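You operate a simulated robot arm through the tools that you are given. There is no shell and no other tool. Be economical: measure what you need, move in short steps, check, and stop when the job is done.

You are at the controls of a simulated robot arm. One attempt, no reset.

JOB
Close up the stove; air knob at OPEN if the thermometer says COLD, else at SHUT.
Fine: drawer shut, riddling knob pushed in, door latched. Touch knobs and handles only.
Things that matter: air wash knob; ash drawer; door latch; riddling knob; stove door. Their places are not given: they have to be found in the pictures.

Only the result counts: the job must be done as asked and must still hold three seconds after the hand-in. Knocking over, shifting, dropping, spilling or breaking anything else fails it.

ROBOT AND FRAMES
A 7-joint arm with a two-finger parallel gripper, fixed in place. Base frame: the origin is at the foot of the arm, x ahead of it, y to its left, z up. Lengths are in m, angles in degrees, forces in N, time in s.
With the tool pointing down near the work surface it reaches from about 0.16 to 0.74 m from the base axis. Its first joint turns from -166.0 to 166.0 degrees. Payload 3.91 kg.
The TCP is the grasp point between the finger pads, 0.03 m short of the fingertips. In the tool frame z runs along the fingers and y along their closing line. The gripper opens to 0.11 m. The fingers are 0.02 m wide and 0.01 m thick; the gripper's body (0.048 by 0.112 m) begins 0.055 m behind the TCP.
Orientation is that of the tool frame in the base frame, as [roll, pitch, yaw] about the fixed x, y, z axes, in that order (R = Rz(yaw) Ry(pitch) Rx(roll)). With the fingers straight down and closing along the base's y, the tool's x points along the base's -x, its y along +y and its z along -z.

CONTROLS
- The arm moves only by the tool drive_tool. Its argument "commands" is a list of rows, each an object of numbers (a shift or turn left out is 0, a gripper value left out holds the last): "ax", "ay", "az": the turn, a rotation vector about the tool's x, y, z in degrees; "x", "y", "z": the shift along the tool's x, y, z in m; "grip": the gripper command, from -1 (fully open) to 1 (shut), values between in proportion. In form: [{"ax": .., "ay": .., "az": .., "x": .., "y": .., "z": .., "grip": ..}, ...]. A call has 1 to 10 rows; each row is the pose to reach, as a shift and turn from the pose commanded when the call began, along the tool's axes at that moment. Rows are played at 5 a second. More than 0.05 m and 8.6 degrees between two rows, or a gripper value outside its range, and nothing of the call is played. A pose out of reach is approached as far as the arm can. The call stops where the force on the tool passes 90 N (or 10 N more than at its start, if that is more) or the arm is blocked; 0.2 s more then pass. Each finger travels about 0.153 m/s and halts on what it meets, pressing with about 31 N; the grip force reading is that of the motor and also rises with nothing between the fingers. The clock runs only during rows and for 0.2 s after the last one: add rows that repeat a pose to give the fingers time. The reply holds the time, the measured pose of the TCP, the force on the tool along the base axes, the opening and the grip force, in the units named above and with some noise, with the torque about the TCP (base axes, N m) and any sound that the robot's microphone picked up.
- Cameras (640 x 400 px; columns grow to the right, rows downward): "scene" is fixed at [0.3995, -0.5001, 1.1925]; the picture's right is [0.98, 0.19, 0.00], its down [0.06, -0.33, -0.94] and it looks along [-0.18, 0.93, -0.33] (base axes); focal length 338 px, centre (320, 200). "wrist" rides on the gripper at [0.077, 0.007, -0.114] in the tool frame; the picture's right is [-0.09, 1.00, 0.00], its down [-0.80, -0.07, -0.59] and it looks along [-0.59, -0.05, 0.80] (tool axes); focal length 270 px, centre (320, 200).
- camera(camera): a new picture of that camera. No time passes.
- raise_lower(by): slides the trunk up (or, below 0, down) by that many m; the arm rides with it, the base frame stays. It gives what a move gives, with no picture.
- point_at(camera, pixels): for up to 12 pixels [column, row] of the newest picture of that camera ("zoom" is the newest enlarged one), the place [x, y, z] in the base frame of the surface seen there, good to about 0.002 m. No time passes.
- zoom(camera, box): a new picture of the part [left, top, right, bottom] of that camera's present view, enlarged. No time passes.
- hand_in(): hands the job in; it is judged then, once.

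Keep the steps short. Do not move on a guess: measure, check each grasp and each placing, and mend mistakes. In all there are 80 turns and 46 pictures (those below and enlarged ones count). Leave the gripper open and the arm clear of the work at the hand-in unless told otherwise, and finish with a single line.

The tools are called by a JSON object that holds its "api" and its "payload". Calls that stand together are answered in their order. drive_tool: Moves the arm, as the interface text tells. Its arguments: {"type":"object","properties":{"commands":{"type":"array","items":{"type":"object","properties":{"ax":{"type":"number"},"ay":{"type":"number"},"az":{"type":"number"},"x":{"type":"number"},"y":{"type":"number"},"z":{"type":"number"},"grip":{"type":"number"}}}}},"required":["commands"]} The other tools are called the same way: raise_lower (by) slides the trunk up or down; camera (camera) takes a picture; point_at (camera, pixels) gives the place of the surface under pixels of a picture; zoom (camera, box) takes an enlarged picture of a part of a camera's view; hand_in () hands the job in.

At the start:

```text
time_s: 0.0
tcp_pos: [0.0834, 0.4147, 1.0835]
orientation: [-179.9, 0.0, 180.0]
contact_force: [0.3, 0.3, 0.0]
torque: [0.02, -0.01, 0.0]
finger_gap: 0.11
finger_force: 0.1
trunk travel left (down, up): [-0.375, 0.235]
```

scene: 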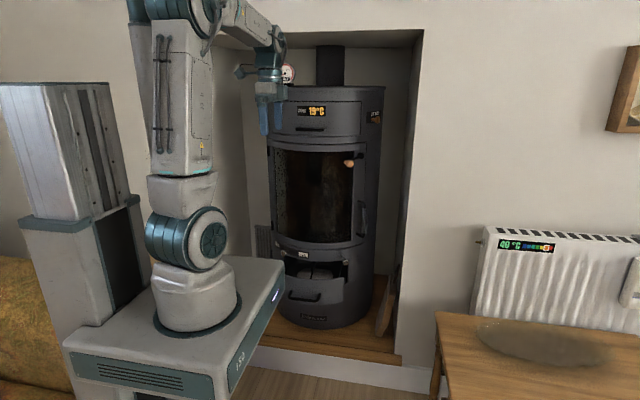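
wrist: 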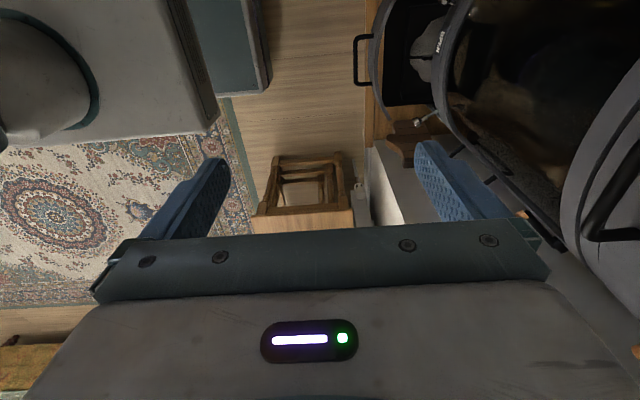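

The stove stands in the alcove around columns 265-385. I'll enlarge its top and lower parts.

{"api": "zoom", "payload": {"camera": "scene", "box": [250, 60, 410, 160]}}

{"api": "zoom", "payload": {"camera": "scene", "box": [250, 230, 410, 330]}}

{"api": "zoom", "payload": {"camera": "scene", "box": [250, 140, 410, 240]}}

```text
4.00 times, centred on (330, 110) of scene
```

zoom: 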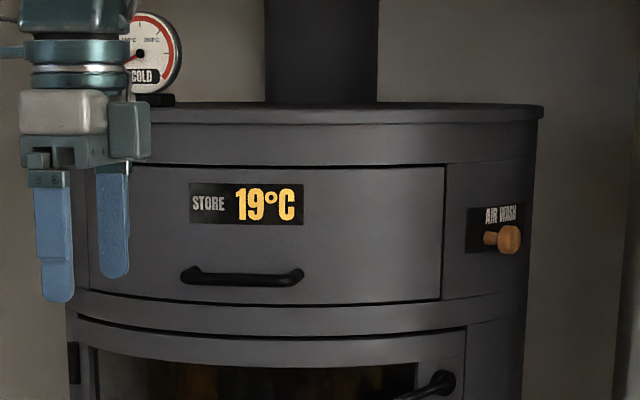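

```text
4.00 times, centred on (330, 280) of scene
```

zoom: 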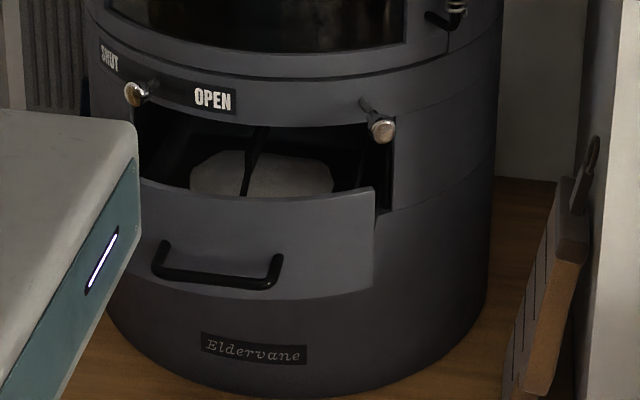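

```text
4.00 times, centred on (330, 190) of scene
```

zoom: 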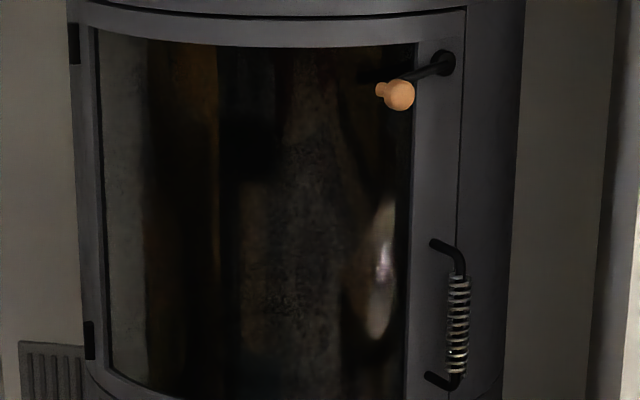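

The gauge says COLD, but the gripper partly covers it. I'll measure the door and latch points on the latest zoom first.

{"api": "point_at", "payload": {"camera": "zoom", "pixels": [[447, 62], [400, 95], [425, 72], [440, 245], [458, 325], [440, 375], [440, 180], [475, 180], [85, 200], [440, 140], [480, 300], [250, 20]]}}

{"api": "point_at", "payload": {"camera": "scene", "pixels": [[284, 253], [345, 262], [340, 256], [293, 297], [318, 299], [305, 285], [377, 120], [370, 119], [375, 108], [288, 76], [320, 245], [303, 255]]}}

```text
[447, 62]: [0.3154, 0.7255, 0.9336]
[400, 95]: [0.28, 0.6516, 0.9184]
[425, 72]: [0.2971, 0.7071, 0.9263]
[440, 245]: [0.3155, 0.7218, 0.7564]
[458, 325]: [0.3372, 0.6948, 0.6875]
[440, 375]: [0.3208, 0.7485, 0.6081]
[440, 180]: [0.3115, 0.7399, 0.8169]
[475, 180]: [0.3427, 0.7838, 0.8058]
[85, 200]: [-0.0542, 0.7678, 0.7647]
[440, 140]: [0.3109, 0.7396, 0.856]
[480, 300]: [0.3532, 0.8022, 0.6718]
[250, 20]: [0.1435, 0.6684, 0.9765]
```

```text
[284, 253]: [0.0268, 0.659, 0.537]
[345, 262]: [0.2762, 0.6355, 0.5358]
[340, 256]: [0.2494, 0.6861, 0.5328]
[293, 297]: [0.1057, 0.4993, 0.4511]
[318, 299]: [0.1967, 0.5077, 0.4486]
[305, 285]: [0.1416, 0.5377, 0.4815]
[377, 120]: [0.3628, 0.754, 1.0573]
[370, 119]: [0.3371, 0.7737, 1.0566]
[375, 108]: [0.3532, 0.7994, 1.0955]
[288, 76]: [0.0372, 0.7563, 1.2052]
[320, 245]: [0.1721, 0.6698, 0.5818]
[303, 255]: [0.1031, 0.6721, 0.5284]
```

The stove body is a cylinder centred near (0.14, 0.90) with radius about 0.236, and the drawer is out about 0.13. I'll turn the tool to point at the stove (+y) with the camera on top, keeping the position clear of it.

{"api": "drive_tool", "payload": {"commands": [{"ax": -4.8, "ay": 4.8, "az": 4.8, "x": -0.007}, {"ax": -9.6, "ay": 9.6, "az": 9.6, "x": -0.014}, {"ax": -14.4, "ay": 14.4, "az": 14.4, "x": -0.021}, {"ax": -19.2, "ay": 19.2, "az": 19.2, "x": -0.028}, {"ax": -24, "ay": 24, "az": 24, "x": -0.035}, {"ax": -28.8, "ay": 28.8, "az": 28.8, "x": -0.042}, {"ax": -33.6, "ay": 33.6, "az": 33.6, "x": -0.049}, {"ax": -38.4, "ay": 38.4, "az": 38.4, "x": -0.056}, {"ax": -43.2, "ay": 43.2, "az": 43.2, "x": -0.063}, {"ax": -48, "ay": 48, "az": 48, "x": -0.07}]}}

```text
time_s: 2.2
tcp_pos: [0.1525, 0.4154, 1.0841]
orientation: [145.9, -60.0, 145.8]
contact_force: [0.1, 0.6, 0.1]
torque: [-0.05, 0.01, 0.0]
finger_gap: 0.1102
finger_force: 0.1
trunk travel left (down, up): [-0.375, 0.235]
```

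The turn went cleanly, with about 37° remaining. I'll finish it.

{"api": "drive_tool", "payload": {"commands": [{"ax": -4.256, "ay": 4.256, "az": 4.256}, {"ax": -8.512, "ay": 8.512, "az": 8.512}, {"ax": -12.768, "ay": 12.768, "az": 12.768}, {"ax": -17.024, "ay": 17.024, "az": 17.024}, {"ax": -21.28, "ay": 21.28, "az": 21.28}]}}

{"api": "camera", "payload": {"camera": "wrist"}}

{"api": "camera", "payload": {"camera": "scene"}}

```text
time_s: 3.4
tcp_pos: [0.1541, 0.4217, 1.0878]
orientation: [-146.6, -89.9, 56.6]
contact_force: [0.2, -0.3, -0.1]
torque: [-0.04, 0.02, -0.01]
finger_gap: 0.1101
finger_force: 0.1
out of reach, approached as far as the arm can: row 5
trunk travel left (down, up): [-0.375, 0.235]
```

```text
40 pictures are left
```

wrist: 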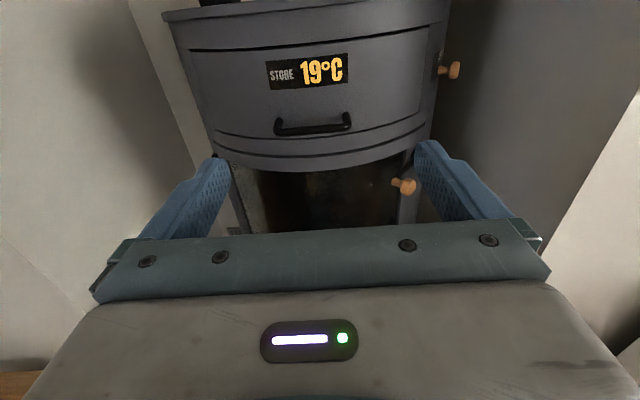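

```text
39 pictures are left
```

scene: 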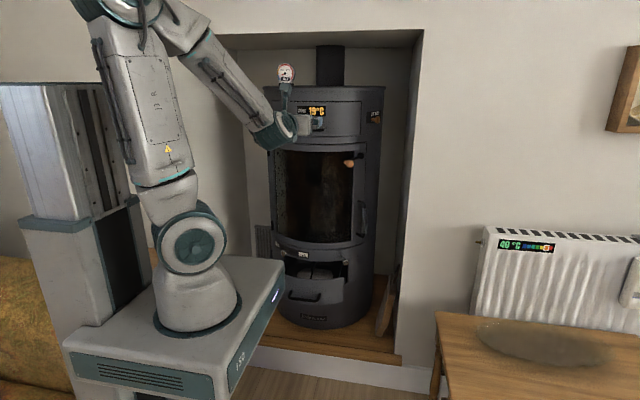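

The gripper now faces the stove and the gauge at (287, 73) is clear. I'll zoom on it and on the air wash knob at (375, 117).

{"api": "zoom", "payload": {"camera": "scene", "box": [265, 55, 313, 85]}}

{"api": "zoom", "payload": {"camera": "scene", "box": [342, 100, 390, 130]}}

{"api": "zoom", "payload": {"camera": "scene", "box": [265, 235, 361, 295]}}

{"api": "zoom", "payload": {"camera": "scene", "box": [334, 148, 382, 178]}}

```text
13.33 times, centred on (289, 70) of scene
```

zoom: 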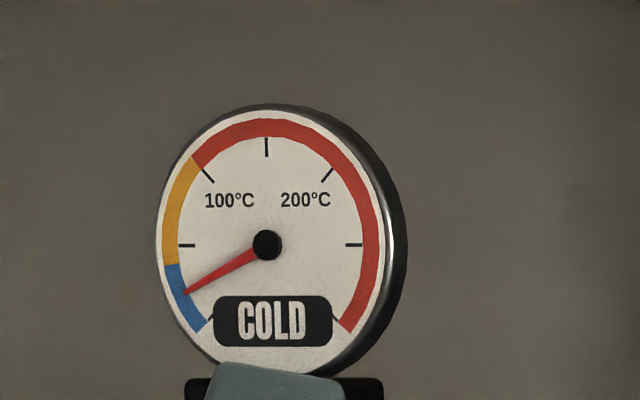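

```text
13.33 times, centred on (366, 115) of scene
```

zoom: 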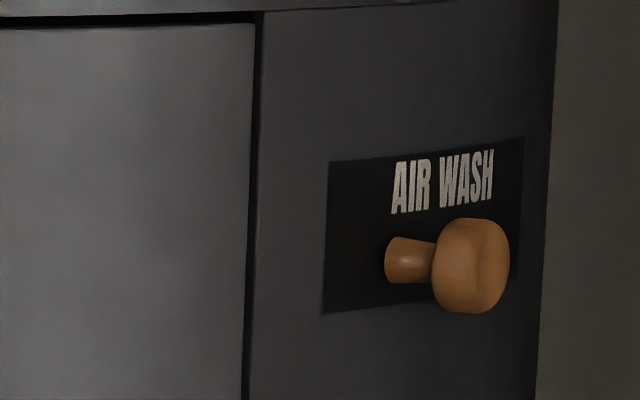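

```text
6.67 times, centred on (313, 265) of scene
```

zoom: 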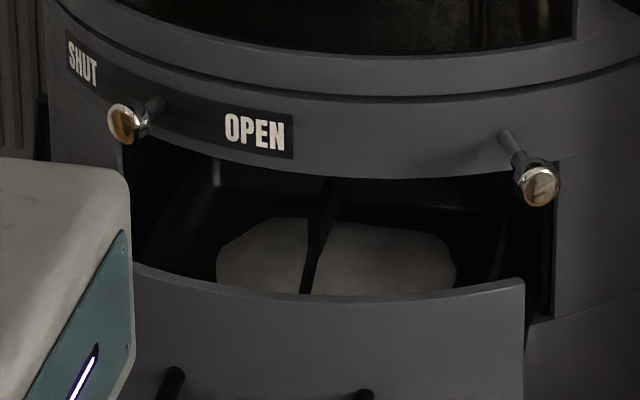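

```text
13.33 times, centred on (358, 163) of scene
```

zoom: 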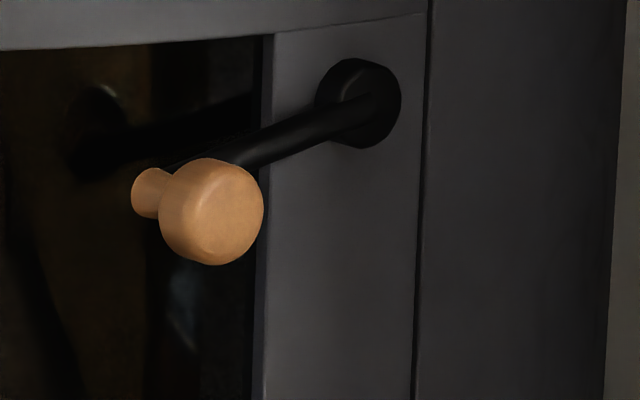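

The thermometer reads COLD, with the needle in the blue, so the air knob must go to OPEN. There is an AIR WASH knob at the top right and a slider marked SHUT/OPEN at the lower left. I'll move right for a closer look at the AIR WASH plate.

{"api": "drive_tool", "payload": {"commands": [{"y": 0.04, "z": 0.01}, {"y": 0.08, "z": 0.02}, {"y": 0.12, "z": 0.03}, {"y": 0.16, "z": 0.04}, {"y": 0.2, "z": 0.05}]}}

{"api": "camera", "payload": {"camera": "wrist"}}

```text
time_s: 4.6
tcp_pos: [0.3561, 0.4707, 1.0884]
orientation: [140.0, -90.0, 130.1]
contact_force: [0.9, -0.2, -0.9]
torque: [-0.04, 0.01, 0.01]
finger_gap: 0.11
finger_force: 0.1
trunk travel left (down, up): [-0.375, 0.235]
```

```text
34 pictures are left
```

wrist: 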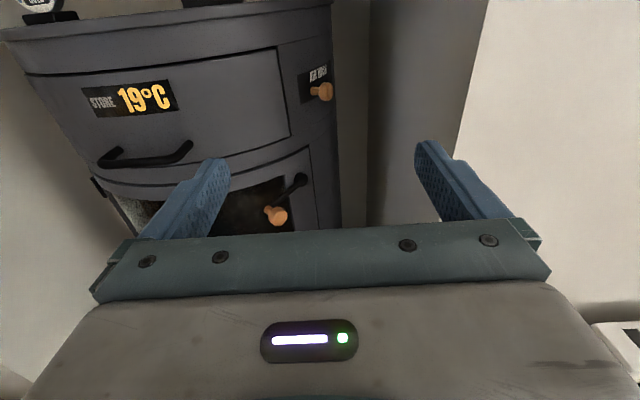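

The plate is at (316, 84). I'll zoom in on it and on the latch.

{"api": "zoom", "payload": {"camera": "wrist", "box": [280, 55, 360, 105]}}

{"api": "zoom", "payload": {"camera": "wrist", "box": [230, 145, 358, 225]}}

```text
8.00 times, centred on (320, 80) of wrist
```

zoom: 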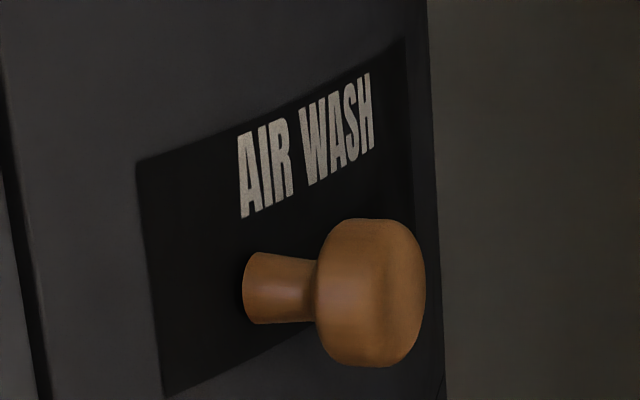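

```text
5.00 times, centred on (294, 185) of wrist
```

zoom: 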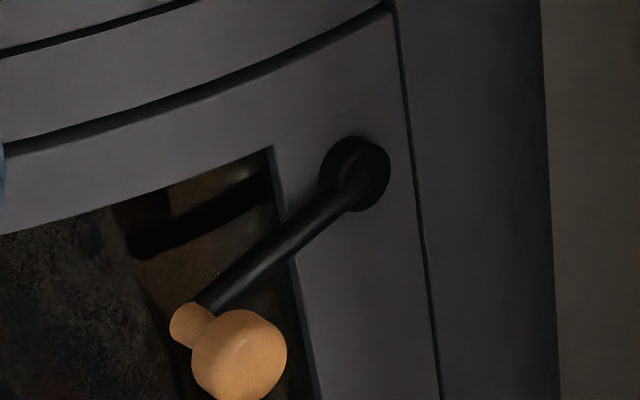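

The AIR WASH plate shows no OPEN or SHUT marks. I'll check the platform clearance, then go down and look closely at the lower slider plate.

{"api": "point_at", "payload": {"camera": "scene", "pixels": [[283, 264], [235, 345], [190, 305], [275, 290], [350, 340], [300, 330], [300, 385]]}}

{"api": "drive_tool", "payload": {"commands": [{"y": -0.04}, {"y": -0.08}, {"y": -0.12}, {"y": -0.16}, {"y": -0.2}]}}

```text
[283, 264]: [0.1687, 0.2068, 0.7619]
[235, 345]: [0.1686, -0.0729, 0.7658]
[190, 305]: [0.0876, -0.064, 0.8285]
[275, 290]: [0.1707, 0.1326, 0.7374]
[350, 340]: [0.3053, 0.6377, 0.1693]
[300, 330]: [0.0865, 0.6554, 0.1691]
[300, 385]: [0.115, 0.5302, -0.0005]
```

```text
time_s: 5.8
tcp_pos: [0.1542, 0.4703, 1.0886]
orientation: [-137.6, -90.0, 47.5]
contact_force: [0.8, 0.8, 0.2]
torque: [-0.02, -0.01, 0.02]
finger_gap: 0.1098
finger_force: 0.1
trunk travel left (down, up): [-0.375, 0.235]
```

The platform reaches only y≈0.21, well clear of the drawer handle at y≈0.50. I'll lower the trunk.

{"api": "raise_lower", "payload": {"by": -0.3}}

{"api": "camera", "payload": {"camera": "wrist"}}

```text
time_s: 8.8
tcp_pos: [0.1545, 0.4697, 0.7881]
orientation: [11.3, -89.8, -101.3]
contact_force: [-1.2, -0.3, 0.4]
torque: [-0.03, -0.02, -0.01]
finger_gap: 0.1102
finger_force: 0.1
trunk travel left (down, up): [-0.075, 0.535]
```

```text
31 pictures are left
```

wrist: 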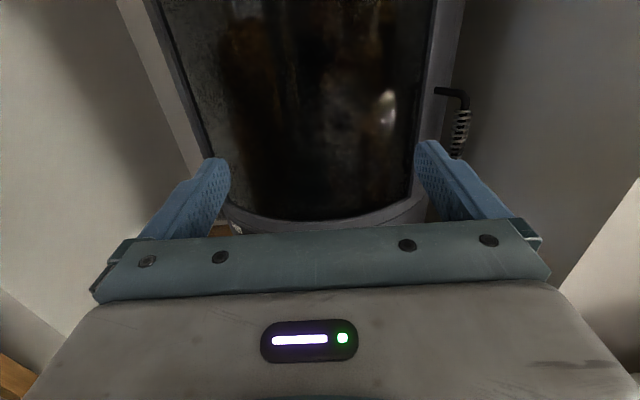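

The slider plate is below the view. I'll lower the tool 0.14 m to z≈0.65, which stays above the drawer front.

{"api": "drive_tool", "payload": {"commands": [{"x": -0.045}, {"x": -0.09}, {"x": -0.13}, {"x": -0.17}]}}

{"api": "camera", "payload": {"camera": "wrist"}}

```text
time_s: 9.8
tcp_pos: [0.1544, 0.471, 0.6177]
orientation: [-81.6, -90.0, -8.5]
contact_force: [-0.3, -0.8, 0.3]
torque: [-0.05, -0.01, 0.0]
finger_gap: 0.1098
finger_force: 0.1
trunk travel left (down, up): [-0.075, 0.535]
```

```text
30 pictures are left
```

wrist: 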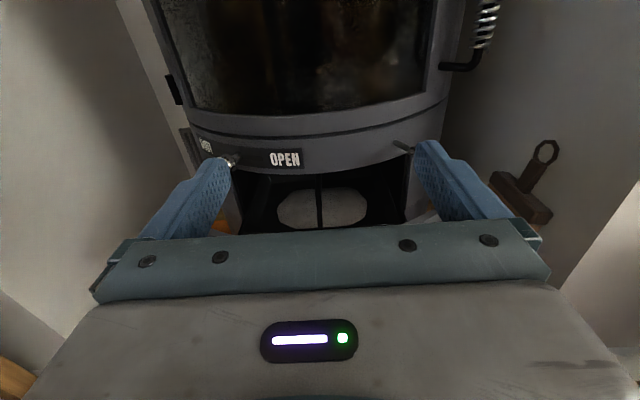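

The plate shows only SHUT and OPEN with the knob between. A finger hides the stem, so I'll shift left 0.10 m for a better view.

{"api": "drive_tool", "payload": {"commands": [{"y": -0.04, "x": 0.01}, {"y": -0.08, "x": 0.02}, {"y": -0.11, "x": 0.02}]}}

{"api": "zoom", "payload": {"camera": "wrist", "box": [220, 80, 412, 200]}}

```text
time_s: 10.6
tcp_pos: [0.1346, 0.4772, 0.6241]
orientation: [-162.5, -89.9, 72.7]
contact_force: [0.0, -0.1, 0.7]
torque: [0.01, 0.0, -0.01]
finger_gap: 0.1099
finger_force: 0.0
out of reach, approached as far as the arm can: row 1, 2, 3
trunk travel left (down, up): [-0.075, 0.535]
```

```text
3.33 times, centred on (316, 140) of wrist
```

zoom: 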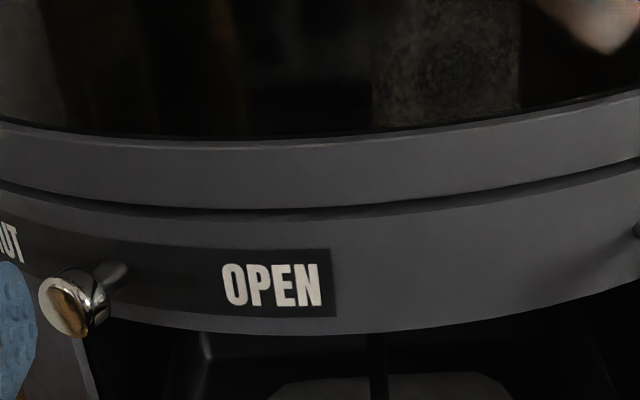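

The slider knob sits between SHUT and OPEN, and this pose is near the folded reach limit. I'll do the drawer first because it also gives clearance below the knobs. Next I'll lower the trunk the last 0.07 m and measure the drawer handle.

{"api": "raise_lower", "payload": {"by": -0.07}}

{"api": "zoom", "payload": {"camera": "scene", "box": [265, 240, 361, 300]}}

```text
time_s: 11.7
tcp_pos: [0.1349, 0.477, 0.5547]
orientation: [-172.2, -90.0, 82.6]
contact_force: [-0.3, -0.6, 0.3]
torque: [0.0, 0.03, 0.0]
finger_gap: 0.1102
finger_force: 0.0
trunk travel left (down, up): [-0.005, 0.605]
```

```text
6.67 times, centred on (313, 270) of scene
```

zoom: 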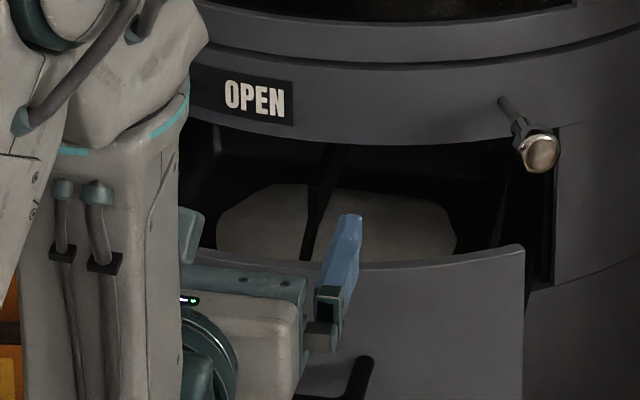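

Most of the handle is hidden from the scene camera. I'll measure what is visible: drawer top edge, handle corner, and riddling knob.

{"api": "point_at", "payload": {"camera": "zoom", "pixels": [[520, 258], [450, 268], [450, 330], [360, 362], [352, 393], [541, 153], [505, 100], [520, 130], [400, 150], [600, 150], [540, 330], [254, 100]]}}

{"api": "camera", "payload": {"camera": "wrist"}}

```text
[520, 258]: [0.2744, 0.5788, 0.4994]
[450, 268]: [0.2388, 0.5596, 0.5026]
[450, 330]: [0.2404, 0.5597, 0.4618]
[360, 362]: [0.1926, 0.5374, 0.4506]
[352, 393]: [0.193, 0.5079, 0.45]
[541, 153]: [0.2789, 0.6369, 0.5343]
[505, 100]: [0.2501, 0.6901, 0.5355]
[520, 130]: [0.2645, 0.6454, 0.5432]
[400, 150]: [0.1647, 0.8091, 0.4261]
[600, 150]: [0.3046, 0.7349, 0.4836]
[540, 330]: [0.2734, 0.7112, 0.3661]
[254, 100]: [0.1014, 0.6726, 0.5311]
```

```text
27 pictures are left
```

wrist: 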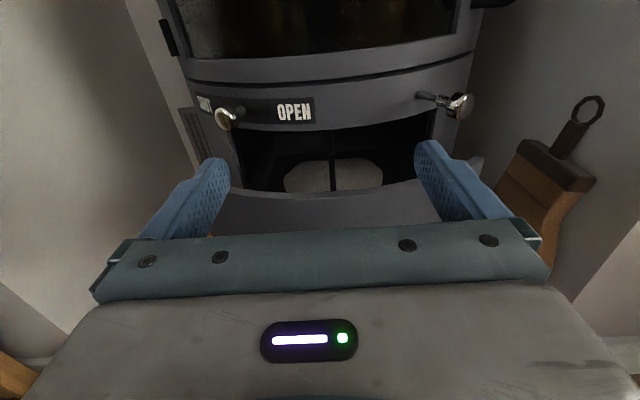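

The handle bar is at about (0.15, 0.503, 0.450) and the drawer front at y≈0.535. A horizontal tool cannot fold back that far. I'll tilt the tool 45° forward-down with the fingers straddling the bar, starting with the turn a little higher and closing the fingers to a partial opening.

{"api": "drive_tool", "payload": {"commands": [{"ax": 2.9, "ay": -2.9, "az": -7.0, "x": 0.02, "y": 0.0, "z": -0.005, "grip": -1}, {"ax": 5.8, "ay": -5.8, "az": -14.0, "x": 0.04, "z": -0.01}, {"ax": 8.7, "ay": -8.7, "az": -21.0, "x": 0.06, "z": -0.015}, {"ax": 11.6, "ay": -11.6, "az": -28.0, "x": 0.06, "z": -0.02}, {"ax": 14.5, "ay": -14.5, "az": -35.0, "x": 0.06, "z": -0.025}, {"ax": 17.4, "ay": -17.4, "az": -42.0, "x": 0.06, "z": -0.03}, {"ax": 20.3, "ay": -20.3, "az": -49.0, "x": 0.06, "z": -0.035}, {"ax": 23.2, "ay": -23.2, "az": -56.0, "x": 0.06, "z": -0.04}, {"ax": 26.1, "ay": -26.1, "az": -63.0, "x": 0.06, "z": -0.04, "grip": -0.4}, {"ax": 29.0, "ay": -29.0, "az": -70.0, "x": 0.06, "z": -0.04, "grip": -0.4}]}}

```text
time_s: 13.9
tcp_pos: [0.1345, 0.4383, 0.6148]
orientation: [129.5, -15.1, 174.8]
contact_force: [0.3, -0.8, 0.2]
torque: [-0.02, 0.03, 0.01]
finger_gap: 0.0768
finger_force: 0.0
trunk travel left (down, up): [-0.005, 0.605]
```

The commanded pose follows the measured one. I'll finish the remaining 17° and set the opening to about 0.036 m.

{"api": "drive_tool", "payload": {"commands": [{"ax": 2.06, "ay": -2.06, "az": -4.98, "grip": 0.35}, {"ax": 4.12, "ay": -4.12, "az": -9.96}, {"ax": 6.18, "ay": -6.18, "az": -14.93}]}}

{"api": "camera", "payload": {"camera": "wrist"}}

{"api": "zoom", "payload": {"camera": "scene", "box": [249, 220, 377, 300]}}

```text
time_s: 14.7
tcp_pos: [0.1338, 0.4375, 0.614]
orientation: [135.0, 0.2, -179.7]
contact_force: [-0.5, 0.8, -0.7]
torque: [0.01, -0.02, 0.0]
finger_gap: 0.0356
finger_force: 0.1
trunk travel left (down, up): [-0.005, 0.605]
```

```text
26 pictures are left
```

wrist: 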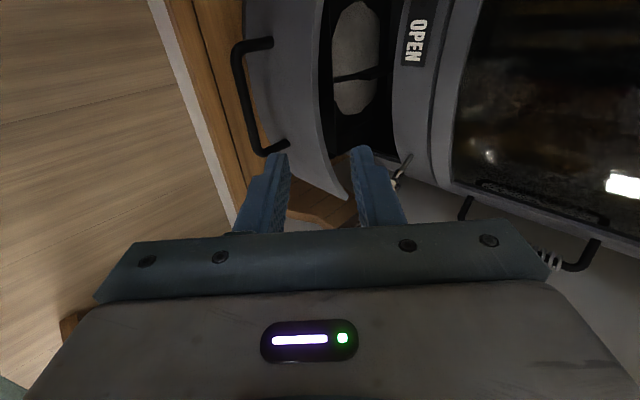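

```text
5.00 times, centred on (313, 260) of scene
```

zoom: 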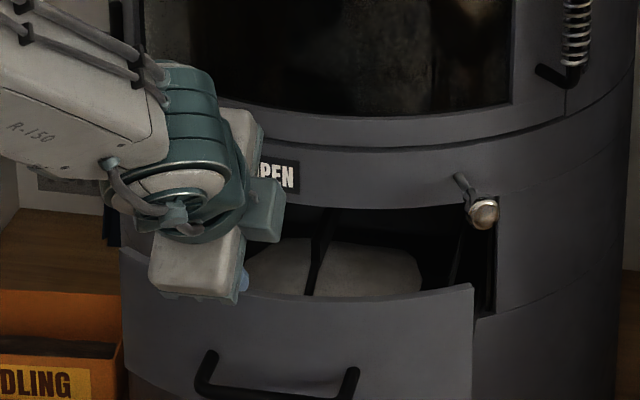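

The handle shows well at column 240 in the wrist view. I'll measure along the bar and the drawer front beside it.

{"api": "point_at", "payload": {"camera": "wrist", "pixels": [[237, 65], [240, 90], [246, 120], [254, 147], [234, 90], [247, 90], [270, 90], [262, 42], [300, 90]]}}

{"api": "point_at", "payload": {"camera": "zoom", "pixels": [[203, 380], [240, 390], [300, 398], [350, 390], [210, 355], [280, 340]]}}

```text
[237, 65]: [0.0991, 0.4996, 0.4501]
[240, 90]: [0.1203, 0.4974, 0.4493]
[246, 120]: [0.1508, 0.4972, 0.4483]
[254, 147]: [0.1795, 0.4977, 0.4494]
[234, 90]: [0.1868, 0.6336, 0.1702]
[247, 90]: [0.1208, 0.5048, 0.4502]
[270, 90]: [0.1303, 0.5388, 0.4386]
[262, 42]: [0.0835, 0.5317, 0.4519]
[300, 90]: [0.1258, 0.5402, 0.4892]
```

```text
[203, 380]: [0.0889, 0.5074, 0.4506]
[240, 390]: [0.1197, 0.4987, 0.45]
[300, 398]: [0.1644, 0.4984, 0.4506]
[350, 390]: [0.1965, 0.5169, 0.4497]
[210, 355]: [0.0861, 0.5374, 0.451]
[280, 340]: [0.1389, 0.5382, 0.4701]
```

The bar centre is about (0.142, 0.501, 0.447), with a 0.038 m gap to the drawer front. I'll line up with it and approach to about 45 mm short.

{"api": "drive_tool", "payload": {"commands": [{"x": -0.008, "y": -0.037, "z": 0.02}, {"x": -0.008, "y": -0.0735, "z": 0.04}, {"x": -0.008, "y": -0.0735, "z": 0.075}, {"x": -0.008, "y": -0.0735, "z": 0.1}]}}

{"api": "camera", "payload": {"camera": "wrist"}}

```text
time_s: 15.7
tcp_pos: [0.1424, 0.4571, 0.4918]
orientation: [135.1, 0.0, -179.6]
contact_force: [0.1, -0.1, -0.1]
torque: [0.0, 0.0, 0.03]
finger_gap: 0.0359
finger_force: 0.1
trunk travel left (down, up): [-0.005, 0.605]
```

```text
24 pictures are left
```

wrist: 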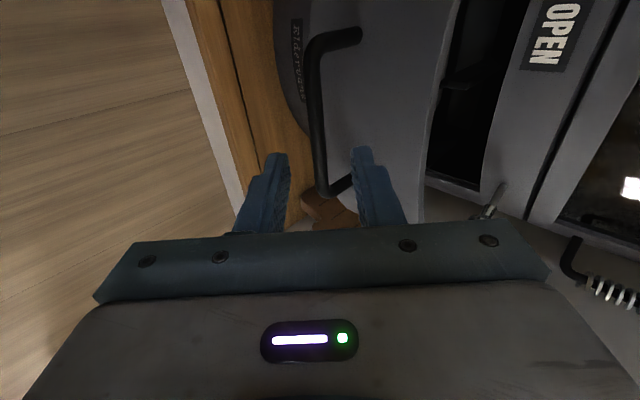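

The bar lies centred between the fingers at column 320. I'll advance the last 45 mm and close on the bar.

{"api": "drive_tool", "payload": {"commands": [{"z": 0.02}, {"z": 0.044}, {"z": 0.044, "grip": 1}, {"z": 0.044, "grip": 1}, {"z": 0.044, "grip": 1}]}}

```text
time_s: 16.9
tcp_pos: [0.1396, 0.4895, 0.4597]
orientation: [135.1, 0.0, -179.5]
contact_force: [-3.0, -2.6, -14.1]
torque: [-0.17, -0.31, 0.08]
finger_gap: 0.0106
finger_force: 45.2
trunk travel left (down, up): [-0.005, 0.605]
```

The bar is gripped with a gap of 10.6 mm. I'll push the drawer straight in along +y by 0.12 m.

{"api": "drive_tool", "payload": {"commands": [{"y": 0.0106, "z": 0.0106}, {"y": 0.0212, "z": 0.0212}, {"y": 0.0318, "z": 0.0318}, {"y": 0.0424, "z": 0.0424}, {"y": 0.053, "z": 0.053}, {"y": 0.0636, "z": 0.0636}, {"y": 0.0742, "z": 0.0742}, {"y": 0.0849, "z": 0.0849}]}}

```text
time_s: 18.7
tcp_pos: [0.1418, 0.6085, 0.4571]
orientation: [135.2, -0.1, -179.7]
contact_force: [-4.6, -0.9, -25.1]
torque: [-0.33, 0.61, 0.99]
finger_gap: 0.0109
finger_force: 44.8
trunk travel left (down, up): [-0.005, 0.605]
```

The drawer is moving freely. I'll go on in small steps until it meets its stop.

{"api": "drive_tool", "payload": {"commands": [{"y": 0.0025, "z": 0.0045}, {"y": 0.005, "z": 0.008}, {"y": 0.0085, "z": 0.0115}, {"y": 0.012, "z": 0.015}, {"y": 0.0155, "z": 0.0185}]}}

{"api": "zoom", "payload": {"camera": "scene", "box": [249, 220, 377, 300]}}

```text
time_s: 19.9
tcp_pos: [0.1443, 0.6248, 0.4531]
orientation: [135.9, 0.0, -179.9]
contact_force: [-5.1, -63.6, -12.0]
torque: [-0.77, -0.33, 0.31]
finger_gap: 0.0108
finger_force: 44.9
trunk travel left (down, up): [-0.005, 0.605]
```

```text
5.00 times, centred on (313, 260) of scene
```

zoom: 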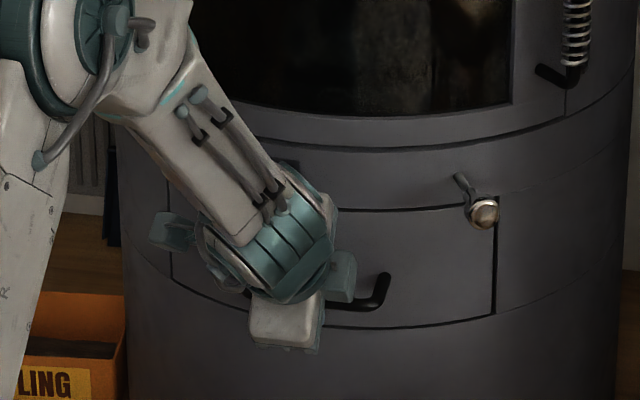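

The drawer is flush and pushes back with 64 N, so it is on its stop. I'll ease off, open the fingers to the same partial gap, and retract along the tool axis.

{"api": "drive_tool", "payload": {"commands": [{"y": -0.0028, "z": -0.0028, "grip": 1}, {"y": -0.0028, "z": -0.0028, "grip": 0.35}, {"y": -0.0028, "z": -0.0028, "grip": 0.35}, {"y": -0.0028, "z": -0.0028, "grip": 0.35}, {"y": -0.0028, "z": -0.03}, {"y": -0.0028, "z": -0.06}, {"y": -0.0028, "z": -0.1}, {"y": -0.0028, "z": -0.14}]}}

{"api": "camera", "payload": {"camera": "wrist"}}

```text
time_s: 21.7
tcp_pos: [0.1402, 0.5307, 0.5558]
orientation: [135.0, 0.0, -179.8]
contact_force: [-0.2, 0.5, -0.5]
torque: [0.01, -0.01, 0.01]
finger_gap: 0.036
finger_force: 0.1
trunk travel left (down, up): [-0.005, 0.605]
```

```text
22 pictures are left
```

wrist: 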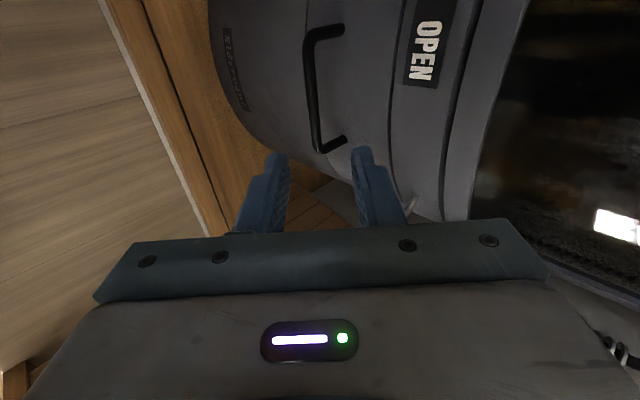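

The drawer stays shut. Before turning to the riddling knob I'll check where the leaning brush and right wall are.

{"api": "point_at", "payload": {"camera": "scene", "pixels": [[397, 268], [392, 285], [383, 310], [402, 250], [412, 250], [345, 263], [354, 207], [362, 203], [361, 232]]}}

```text
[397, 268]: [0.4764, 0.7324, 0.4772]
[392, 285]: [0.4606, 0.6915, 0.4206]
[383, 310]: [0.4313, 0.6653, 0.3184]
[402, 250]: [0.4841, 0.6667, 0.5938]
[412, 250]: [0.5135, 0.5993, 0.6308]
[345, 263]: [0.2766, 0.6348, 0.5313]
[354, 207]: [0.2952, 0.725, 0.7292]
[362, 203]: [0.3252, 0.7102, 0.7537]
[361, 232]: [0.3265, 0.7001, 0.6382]
```

All of that is clear of the path: the wall is at x≥0.48 and the brush at y≥0.66. I'll turn the tool to face radially inward at the riddling knob, close the fingers, and stop about 45 mm in front of it.

{"api": "drive_tool", "payload": {"commands": [{"ax": -6.3, "ay": 3.657, "az": -1.514, "x": -0.0246, "z": 0.0, "grip": 1}, {"ax": -12.6, "ay": 7.314, "az": -3.028, "x": -0.049, "y": 0.003, "z": 0.005}, {"ax": -18.9, "ay": 10.971, "az": -4.542, "x": -0.074, "y": 0.006, "z": 0.01}, {"ax": -25.2, "ay": 14.628, "az": -6.056, "x": -0.098, "y": 0.008, "z": 0.02}, {"ax": -31.5, "ay": 18.285, "az": -7.57, "x": -0.123, "y": 0.01, "z": 0.03}, {"ax": -37.8, "ay": 21.942, "az": -9.084, "x": -0.148, "y": 0.0106, "z": 0.035}, {"ax": -44.1, "ay": 25.6, "az": -10.6, "x": -0.172, "y": 0.0106, "z": 0.0389}]}}

{"api": "camera", "payload": {"camera": "wrist"}}

{"api": "zoom", "payload": {"camera": "scene", "box": [265, 220, 393, 300]}}

```text
time_s: 23.3
tcp_pos: [0.3128, 0.5664, 0.5361]
orientation: [89.9, 0.1, -152.6]
contact_force: [0.5, -0.4, 1.0]
torque: [-0.03, -0.02, -0.04]
finger_gap: 0.0
finger_force: 30.7
trunk travel left (down, up): [-0.005, 0.605]
```

```text
21 pictures are left
```

wrist: 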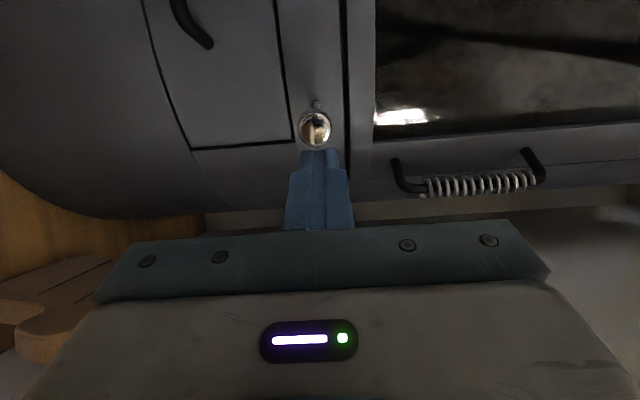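

```text
5.00 times, centred on (329, 260) of scene
```

zoom: 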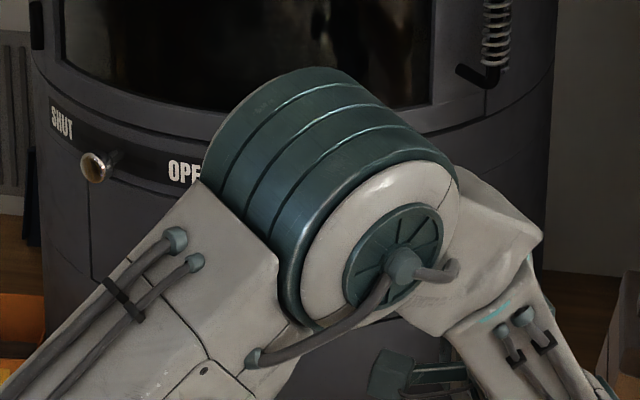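

The knob is ahead of the closed fingertips at (314, 128). I'll measure its face and rim, and the base of its stem.

{"api": "point_at", "payload": {"camera": "wrist", "pixels": [[314, 128], [302, 128], [327, 128], [314, 116], [314, 141], [317, 104], [314, 85], [240, 100]]}}

```text
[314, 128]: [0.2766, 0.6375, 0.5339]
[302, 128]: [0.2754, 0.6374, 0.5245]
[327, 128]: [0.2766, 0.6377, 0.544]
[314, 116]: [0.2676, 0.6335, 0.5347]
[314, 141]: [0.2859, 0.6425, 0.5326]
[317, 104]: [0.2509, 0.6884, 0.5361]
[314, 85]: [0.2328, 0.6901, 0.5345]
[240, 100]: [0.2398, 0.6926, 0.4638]
```

The tool axis passes through the knob centre. I'll advance 50 mm to touch it, then push in by 5 mm steps.

{"api": "drive_tool", "payload": {"commands": [{"z": 0.03}, {"z": 0.048}, {"z": 0.054}, {"z": 0.06}, {"z": 0.066}, {"z": 0.072}, {"z": 0.077}, {"z": 0.08}]}}

```text
time_s: 25.1
tcp_pos: [0.2772, 0.638, 0.5364]
orientation: [90.2, 0.1, -152.6]
contact_force: [-0.2, -8.2, -1.2]
torque: [-0.08, -0.02, 0.1]
finger_gap: 0.0003
finger_force: 31.0
trunk travel left (down, up): [-0.005, 0.605]
```

The knob has slid in 30 mm with about 8 N of resistance. I'll continue gently to the stop.

{"api": "drive_tool", "payload": {"commands": [{"z": 0.003}, {"z": 0.006}, {"z": 0.009}, {"z": 0.012}]}}

{"api": "camera", "payload": {"camera": "wrist"}}

```text
time_s: 25.8
tcp_pos: [0.2771, 0.6377, 0.5355]
orientation: [90.0, 0.1, -152.5]
contact_force: [12.1, -69.2, 15.4]
torque: [0.11, 0.35, 0.51]
finger_gap: 0.0
finger_force: 30.7
trunk travel left (down, up): [-0.005, 0.605]
stopped in row 3: the force on the tool passed its limit at 99 N (the readings are from after the stop); the commanded pose is now the measured one
```

```text
19 pictures are left
```

wrist: 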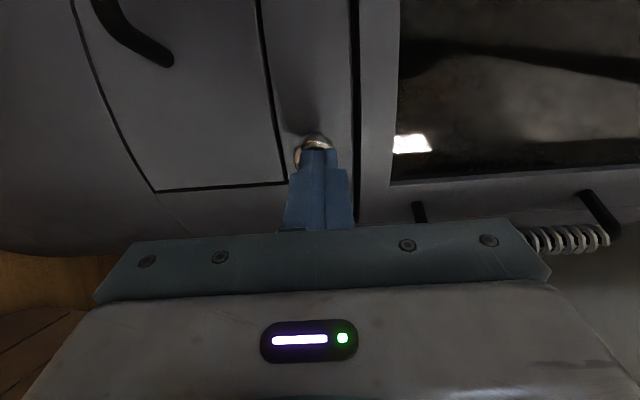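

The riddling knob is on its stop. I'll measure the air slider stem and labels in the scene zoom, then back off from the riddling knob.

{"api": "point_at", "payload": {"camera": "zoom", "pixels": [[62, 122], [93, 168], [84, 168], [102, 168], [118, 156], [170, 168], [52, 112], [74, 140], [130, 150], [92, 180], [92, 154]]}}

{"api": "drive_tool", "payload": {"commands": [{"z": -0.03}, {"z": -0.06}, {"z": -0.09}]}}

{"api": "camera", "payload": {"camera": "wrist"}}

```text
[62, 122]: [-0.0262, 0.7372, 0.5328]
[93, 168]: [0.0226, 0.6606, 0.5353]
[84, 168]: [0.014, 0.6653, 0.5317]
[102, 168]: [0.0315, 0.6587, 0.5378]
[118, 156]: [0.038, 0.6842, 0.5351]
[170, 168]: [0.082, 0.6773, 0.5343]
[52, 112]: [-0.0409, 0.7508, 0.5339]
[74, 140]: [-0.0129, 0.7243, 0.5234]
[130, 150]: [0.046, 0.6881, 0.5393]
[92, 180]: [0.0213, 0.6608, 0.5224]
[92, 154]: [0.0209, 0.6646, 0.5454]
```

```text
time_s: 26.6
tcp_pos: [0.3141, 0.562, 0.5337]
orientation: [90.4, -0.1, -152.3]
contact_force: [-1.1, -0.8, 0.8]
torque: [0.01, 0.04, -0.01]
finger_gap: 0.0002
finger_force: 31.1
trunk travel left (down, up): [-0.005, 0.605]
```

```text
18 pictures are left
```

wrist: 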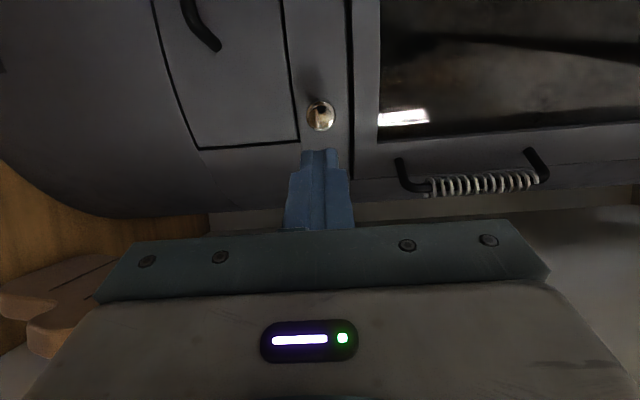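

The riddling knob stays in. The air slider stem is about 25.7° left of front, midway between SHUT (45°) and OPEN (about 9.5°), so this is the air control to set to OPEN. I'll swing round to face it radially, stopping about 60 mm short with the fingers open to about 50 mm.

{"api": "drive_tool", "payload": {"commands": [{"x": 0.0391, "z": 0.017, "ay": -6.65, "grip": 1}, {"x": 0.0782, "z": 0.034, "ay": -13.3}, {"x": 0.1173, "z": 0.051, "ay": -19.95}, {"x": 0.1563, "z": 0.068, "ay": -26.6}, {"x": 0.1837, "z": 0.0966, "ay": -33.25}, {"x": 0.2111, "z": 0.1252, "ay": -39.9, "grip": 0.1}, {"x": 0.2385, "z": 0.1538, "ay": -46.55, "grip": 0.1}, {"x": 0.2658, "z": 0.1824, "ay": -53.2, "grip": 0.1}]}}

{"api": "camera", "payload": {"camera": "wrist"}}

```text
time_s: 28.6
tcp_pos: [0.0167, 0.6019, 0.5088]
orientation: [79.3, -0.4, 154.9]
contact_force: [-0.4, 1.0, 0.1]
torque: [0.0, 0.02, -0.02]
finger_gap: 0.0497
finger_force: 0.1
out of reach, approached as far as the arm can: row 5, 6, 7, 8
trunk travel left (down, up): [-0.005, 0.605]
stopped in row 8: the arm was blocked; the commanded pose is now the measured one
```

```text
17 pictures are left
```

wrist: 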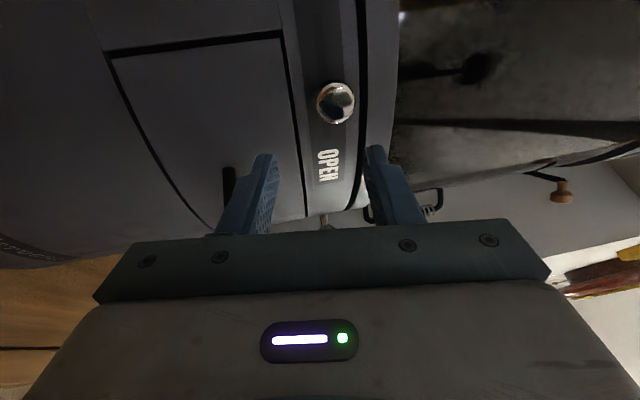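

The arm hit a limit with the tool horizontal from the left. I'll use a 45° downward tilt instead, keeping the radial heading, and push the knob sideways toward OPEN with closed fingers. First I'll back off, raise slightly and tilt.

{"api": "drive_tool", "payload": {"commands": [{"z": -0.03, "y": 0.015}, {"ax": 8, "z": -0.05, "y": 0.03, "x": 0.01, "grip": 0.1}, {"ax": 16, "z": -0.07, "y": 0.05, "x": 0.02, "grip": 1}, {"ax": 24, "z": -0.07, "y": 0.07, "x": 0.03, "grip": 1}, {"ax": 32, "z": -0.07, "y": 0.08, "x": 0.03}, {"ax": 40, "z": -0.07, "y": 0.08, "x": 0.03}, {"ax": 48, "z": -0.07, "y": 0.08, "x": 0.03}, {"ax": 56, "z": -0.07, "y": 0.08, "x": 0.03}]}}

{"api": "camera", "payload": {"camera": "wrist"}}

```text
time_s: 30.6
tcp_pos: [-0.0148, 0.5061, 0.3535]
orientation: [102.9, -6.6, 152.7]
contact_force: [0.8, -0.4, -0.8]
torque: [-0.02, 0.02, 0.01]
finger_gap: 0.0
finger_force: 30.7
out of reach, approached as far as the arm can: row 1, 2, 3, 4, 5, 6, 7, 8
trunk travel left (down, up): [-0.005, 0.605]
stopped in row 8: the arm was blocked; the commanded pose is now the measured one
```

```text
16 pictures are left
```

wrist: 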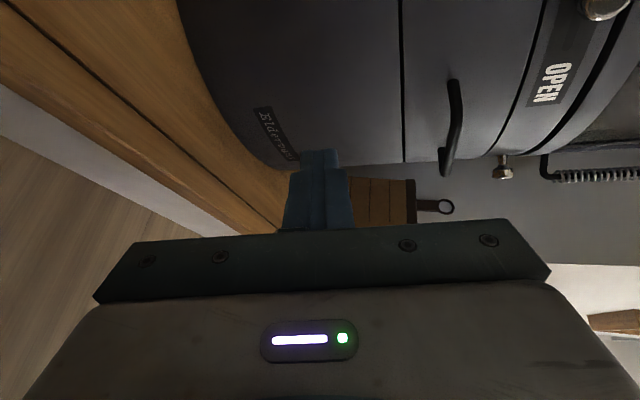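

The tool dipped to z=0.35, against a joint limit and touching nothing (force about 1 N). I'll look at the arm's posture before moving again.

{"api": "camera", "payload": {"camera": "scene"}}

```text
15 pictures are left
```

scene: 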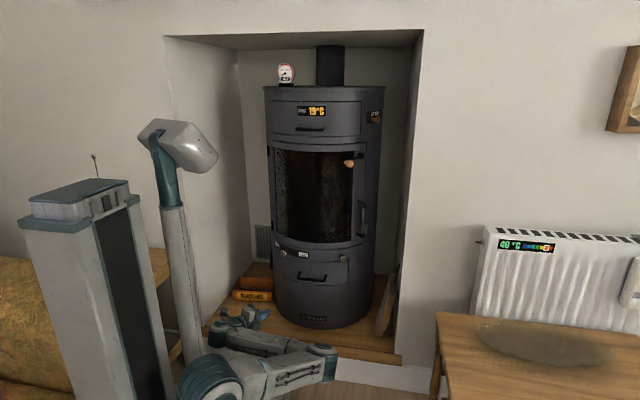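

The arm is curled with its elbow to the right, and the gripper is low near the kindling box at (252, 287). Raising the trunk lifts everything straight up, away from the box.

{"api": "raise_lower", "payload": {"by": 0.25}}

{"api": "camera", "payload": {"camera": "scene"}}

```text
time_s: 33.2
tcp_pos: [-0.0153, 0.5058, 0.6044]
orientation: [103.1, -6.6, 152.6]
contact_force: [-0.1, -0.8, -0.6]
torque: [0.02, -0.02, 0.0]
finger_gap: 0.0001
finger_force: 31.3
trunk travel left (down, up): [-0.255, 0.355]
```

```text
14 pictures are left
```

scene: 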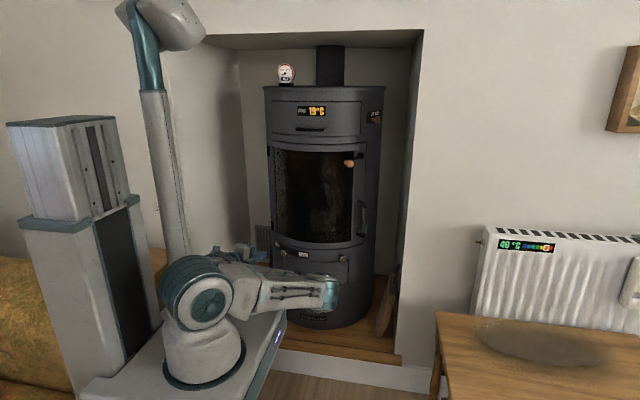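

The gripper is lifted free. I'll raise the tool within the arm's comfortable range, then tilt it toward 45° down.

{"api": "drive_tool", "payload": {"commands": [{"x": 0.004, "y": 0.035, "z": -0.008}, {"x": 0.008, "y": 0.07, "z": -0.016}, {"x": 0.012, "y": 0.105, "z": -0.025}, {"x": 0.017, "y": 0.146, "z": -0.034}, {"ax": 6.4, "x": 0.017, "y": 0.146, "z": -0.034}, {"ax": 12.8, "x": 0.017, "y": 0.146, "z": -0.034}, {"ax": 19.2, "x": 0.017, "y": 0.146, "z": -0.034}, {"ax": 25.6, "x": 0.017, "y": 0.146, "z": -0.034}, {"ax": 32, "x": 0.017, "y": 0.146, "z": -0.034}]}}

```text
time_s: 35.2
tcp_pos: [-0.0073, 0.4839, 0.6051]
orientation: [105.8, -9.5, 153.1]
contact_force: [0.0, 0.3, 0.0]
torque: [0.0, 0.03, -0.03]
finger_gap: 0.0
finger_force: 30.5
out of reach, approached as far as the arm can: row 1, 2, 3, 4, 5, 6, 7, 8, 9
trunk travel left (down, up): [-0.255, 0.355]
```

It's stuck at a limit in this heading. I'll retrace: swing the heading back toward +y while moving right to x≈0.15, where it worked before.

{"api": "drive_tool", "payload": {"commands": [{"x": -0.036, "y": 0.004, "z": 0.018, "ax": 0.6, "ay": 5.2, "az": -1.2}, {"x": -0.071, "y": 0.008, "z": 0.036, "ax": 1.2, "ay": 10.4, "az": -2.4}, {"x": -0.107, "y": 0.012, "z": 0.054, "ax": 1.9, "ay": 15.7, "az": -3.7}, {"x": -0.142, "y": 0.0166, "z": 0.0717, "ax": 2.5, "ay": 21, "az": -4.9}, {"x": -0.142, "y": 0.0166, "z": 0.0717, "ax": 3.1, "ay": 26.2, "az": -6.1}]}}

```text
time_s: 36.4
tcp_pos: [0.1458, 0.4891, 0.577]
orientation: [104.6, -10.6, -179.6]
contact_force: [0.5, -0.7, -0.3]
torque: [-0.01, 0.04, 0.02]
finger_gap: 0.0002
finger_force: 30.9
trunk travel left (down, up): [-0.255, 0.355]
```

Reach is restored. I'll go up 0.12 m and tilt to 45° down while squaring up.

{"api": "drive_tool", "payload": {"commands": [{"x": 0.005, "y": 0.03, "z": -0.008, "ax": 0}, {"x": 0.011, "y": 0.06, "z": -0.015, "ax": 7, "ay": -0.6, "az": -2.4}, {"x": 0.016, "y": 0.09, "z": -0.022, "ax": 14, "ay": -1.2, "az": -4.8}, {"x": 0.022, "y": 0.116, "z": -0.03, "ax": 21, "ay": -1.8, "az": -7.2}, {"x": 0.022, "y": 0.116, "z": -0.03, "ax": 28, "ay": -2.5, "az": -9.6}, {"x": 0.022, "y": 0.116, "z": -0.03, "ax": 31, "ay": -2.7, "az": -10.4}]}}

```text
time_s: 37.8
tcp_pos: [0.1462, 0.492, 0.7018]
orientation: [135.4, -0.3, -176.8]
contact_force: [-0.2, 0.6, -0.4]
torque: [0.04, 0.03, -0.01]
finger_gap: 0.0
finger_force: 31.3
trunk travel left (down, up): [-0.255, 0.355]
```

The 45° tilt is reached. I'll move left to about x=−0.02, ahead of and above the slider knob, then lower the trunk.

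{"api": "drive_tool", "payload": {"commands": [{"x": 0.04, "y": 0.012, "z": 0.012}, {"x": 0.08, "y": 0.024, "z": 0.024}, {"x": 0.12, "y": 0.036, "z": 0.036}, {"x": 0.162, "y": 0.048, "z": 0.048}]}}

{"api": "raise_lower", "payload": {"by": -0.1}}

{"api": "camera", "payload": {"camera": "wrist"}}

```text
time_s: 39.0
tcp_pos: [0.0605, 0.5639, 0.7239]
orientation: [132.9, -1.6, 174.9]
contact_force: [0.4, 0.0, -0.4]
torque: [0.01, 0.02, 0.0]
finger_gap: 0.0
finger_force: 31.1
trunk travel left (down, up): [-0.255, 0.355]
stopped in row 4: the arm was blocked; the commanded pose is now the measured one
```

```text
time_s: 40.3
tcp_pos: [0.0598, 0.5625, 0.6234]
orientation: [133.0, -1.6, 174.9]
contact_force: [0.2, 0.2, 0.0]
torque: [-0.02, 0.04, 0.0]
finger_gap: 0.0
finger_force: 31.0
trunk travel left (down, up): [-0.155, 0.455]
```

```text
13 pictures are left
```

wrist: 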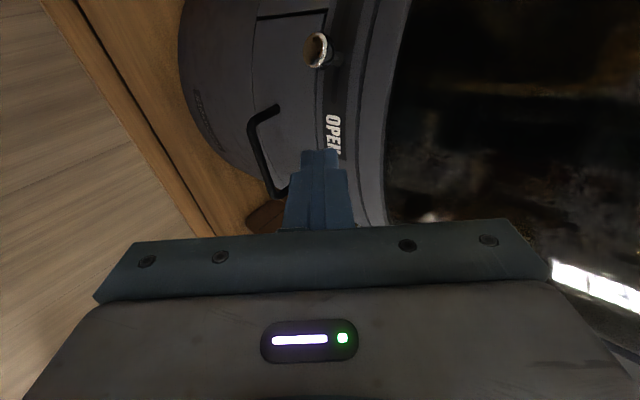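

Blocked again near x≈0.06. I'll look at the arm posture.

{"api": "camera", "payload": {"camera": "scene"}}

```text
12 pictures are left
```

scene: 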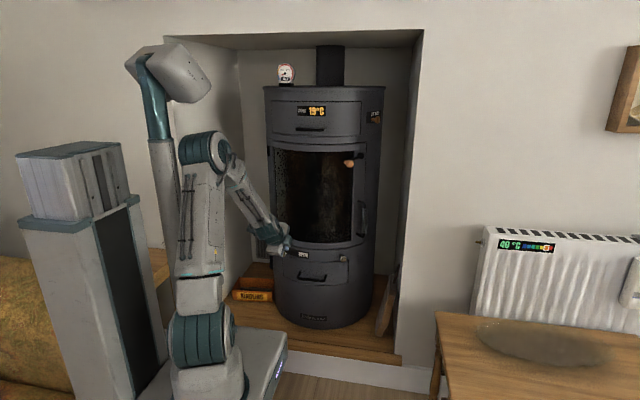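

A mast on the platform stands just left of the elbow, which is likely what blocks leftward motion. I'll measure the mast, elbow and kindling box.

{"api": "point_at", "payload": {"camera": "scene", "pixels": [[165, 200], [165, 260], [158, 110], [188, 90], [190, 150], [215, 150], [180, 240], [250, 283], [265, 293], [345, 258], [285, 252], [302, 255]]}}

```text
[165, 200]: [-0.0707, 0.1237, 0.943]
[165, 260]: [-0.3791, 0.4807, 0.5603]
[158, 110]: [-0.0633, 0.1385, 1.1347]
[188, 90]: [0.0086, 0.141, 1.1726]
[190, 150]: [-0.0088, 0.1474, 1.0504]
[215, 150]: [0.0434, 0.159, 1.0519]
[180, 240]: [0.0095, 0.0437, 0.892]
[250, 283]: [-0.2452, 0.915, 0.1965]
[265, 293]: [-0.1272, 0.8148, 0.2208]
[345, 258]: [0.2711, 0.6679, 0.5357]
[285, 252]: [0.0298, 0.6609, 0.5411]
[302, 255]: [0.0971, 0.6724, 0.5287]
```

The mast stands at about (−0.07, 0.13), beside the elbow, so left-hand headings are blocked. I'll approach the slider knob from the right instead: horizontal tool, vertical closing, heading about 27° to the left, as used for the riddling knob. First I'll move right and turn.

{"api": "drive_tool", "payload": {"commands": [{"x": -0.035, "y": -0.005, "z": -0.005}, {"ax": -6.3, "ay": 3.657, "az": -1.514, "x": -0.07, "y": -0.01, "z": -0.01}, {"ax": -12.6, "ay": 7.314, "az": -3.028, "x": -0.1, "y": -0.015, "z": -0.015}, {"ax": -18.9, "ay": 10.971, "az": -4.542, "x": -0.14, "y": -0.02, "z": -0.02}, {"ax": -25.2, "ay": 14.628, "az": -6.056, "x": -0.14, "y": -0.02, "z": -0.02}, {"ax": -31.5, "ay": 18.285, "az": -7.57, "x": -0.14, "y": -0.02, "z": -0.02}, {"ax": -37.8, "ay": 21.942, "az": -9.084, "x": -0.14, "y": -0.02, "z": -0.02}, {"ax": -44.1, "ay": 25.6, "az": -10.6, "x": -0.14, "y": -0.02, "z": -0.02}]}}

```text
time_s: 42.1
tcp_pos: [0.1963, 0.5219, 0.6184]
orientation: [87.5, -0.5, -157.8]
contact_force: [-0.6, -0.1, 0.7]
torque: [-0.03, -0.01, -0.02]
finger_gap: 0.0
finger_force: 30.3
trunk travel left (down, up): [-0.155, 0.455]
```

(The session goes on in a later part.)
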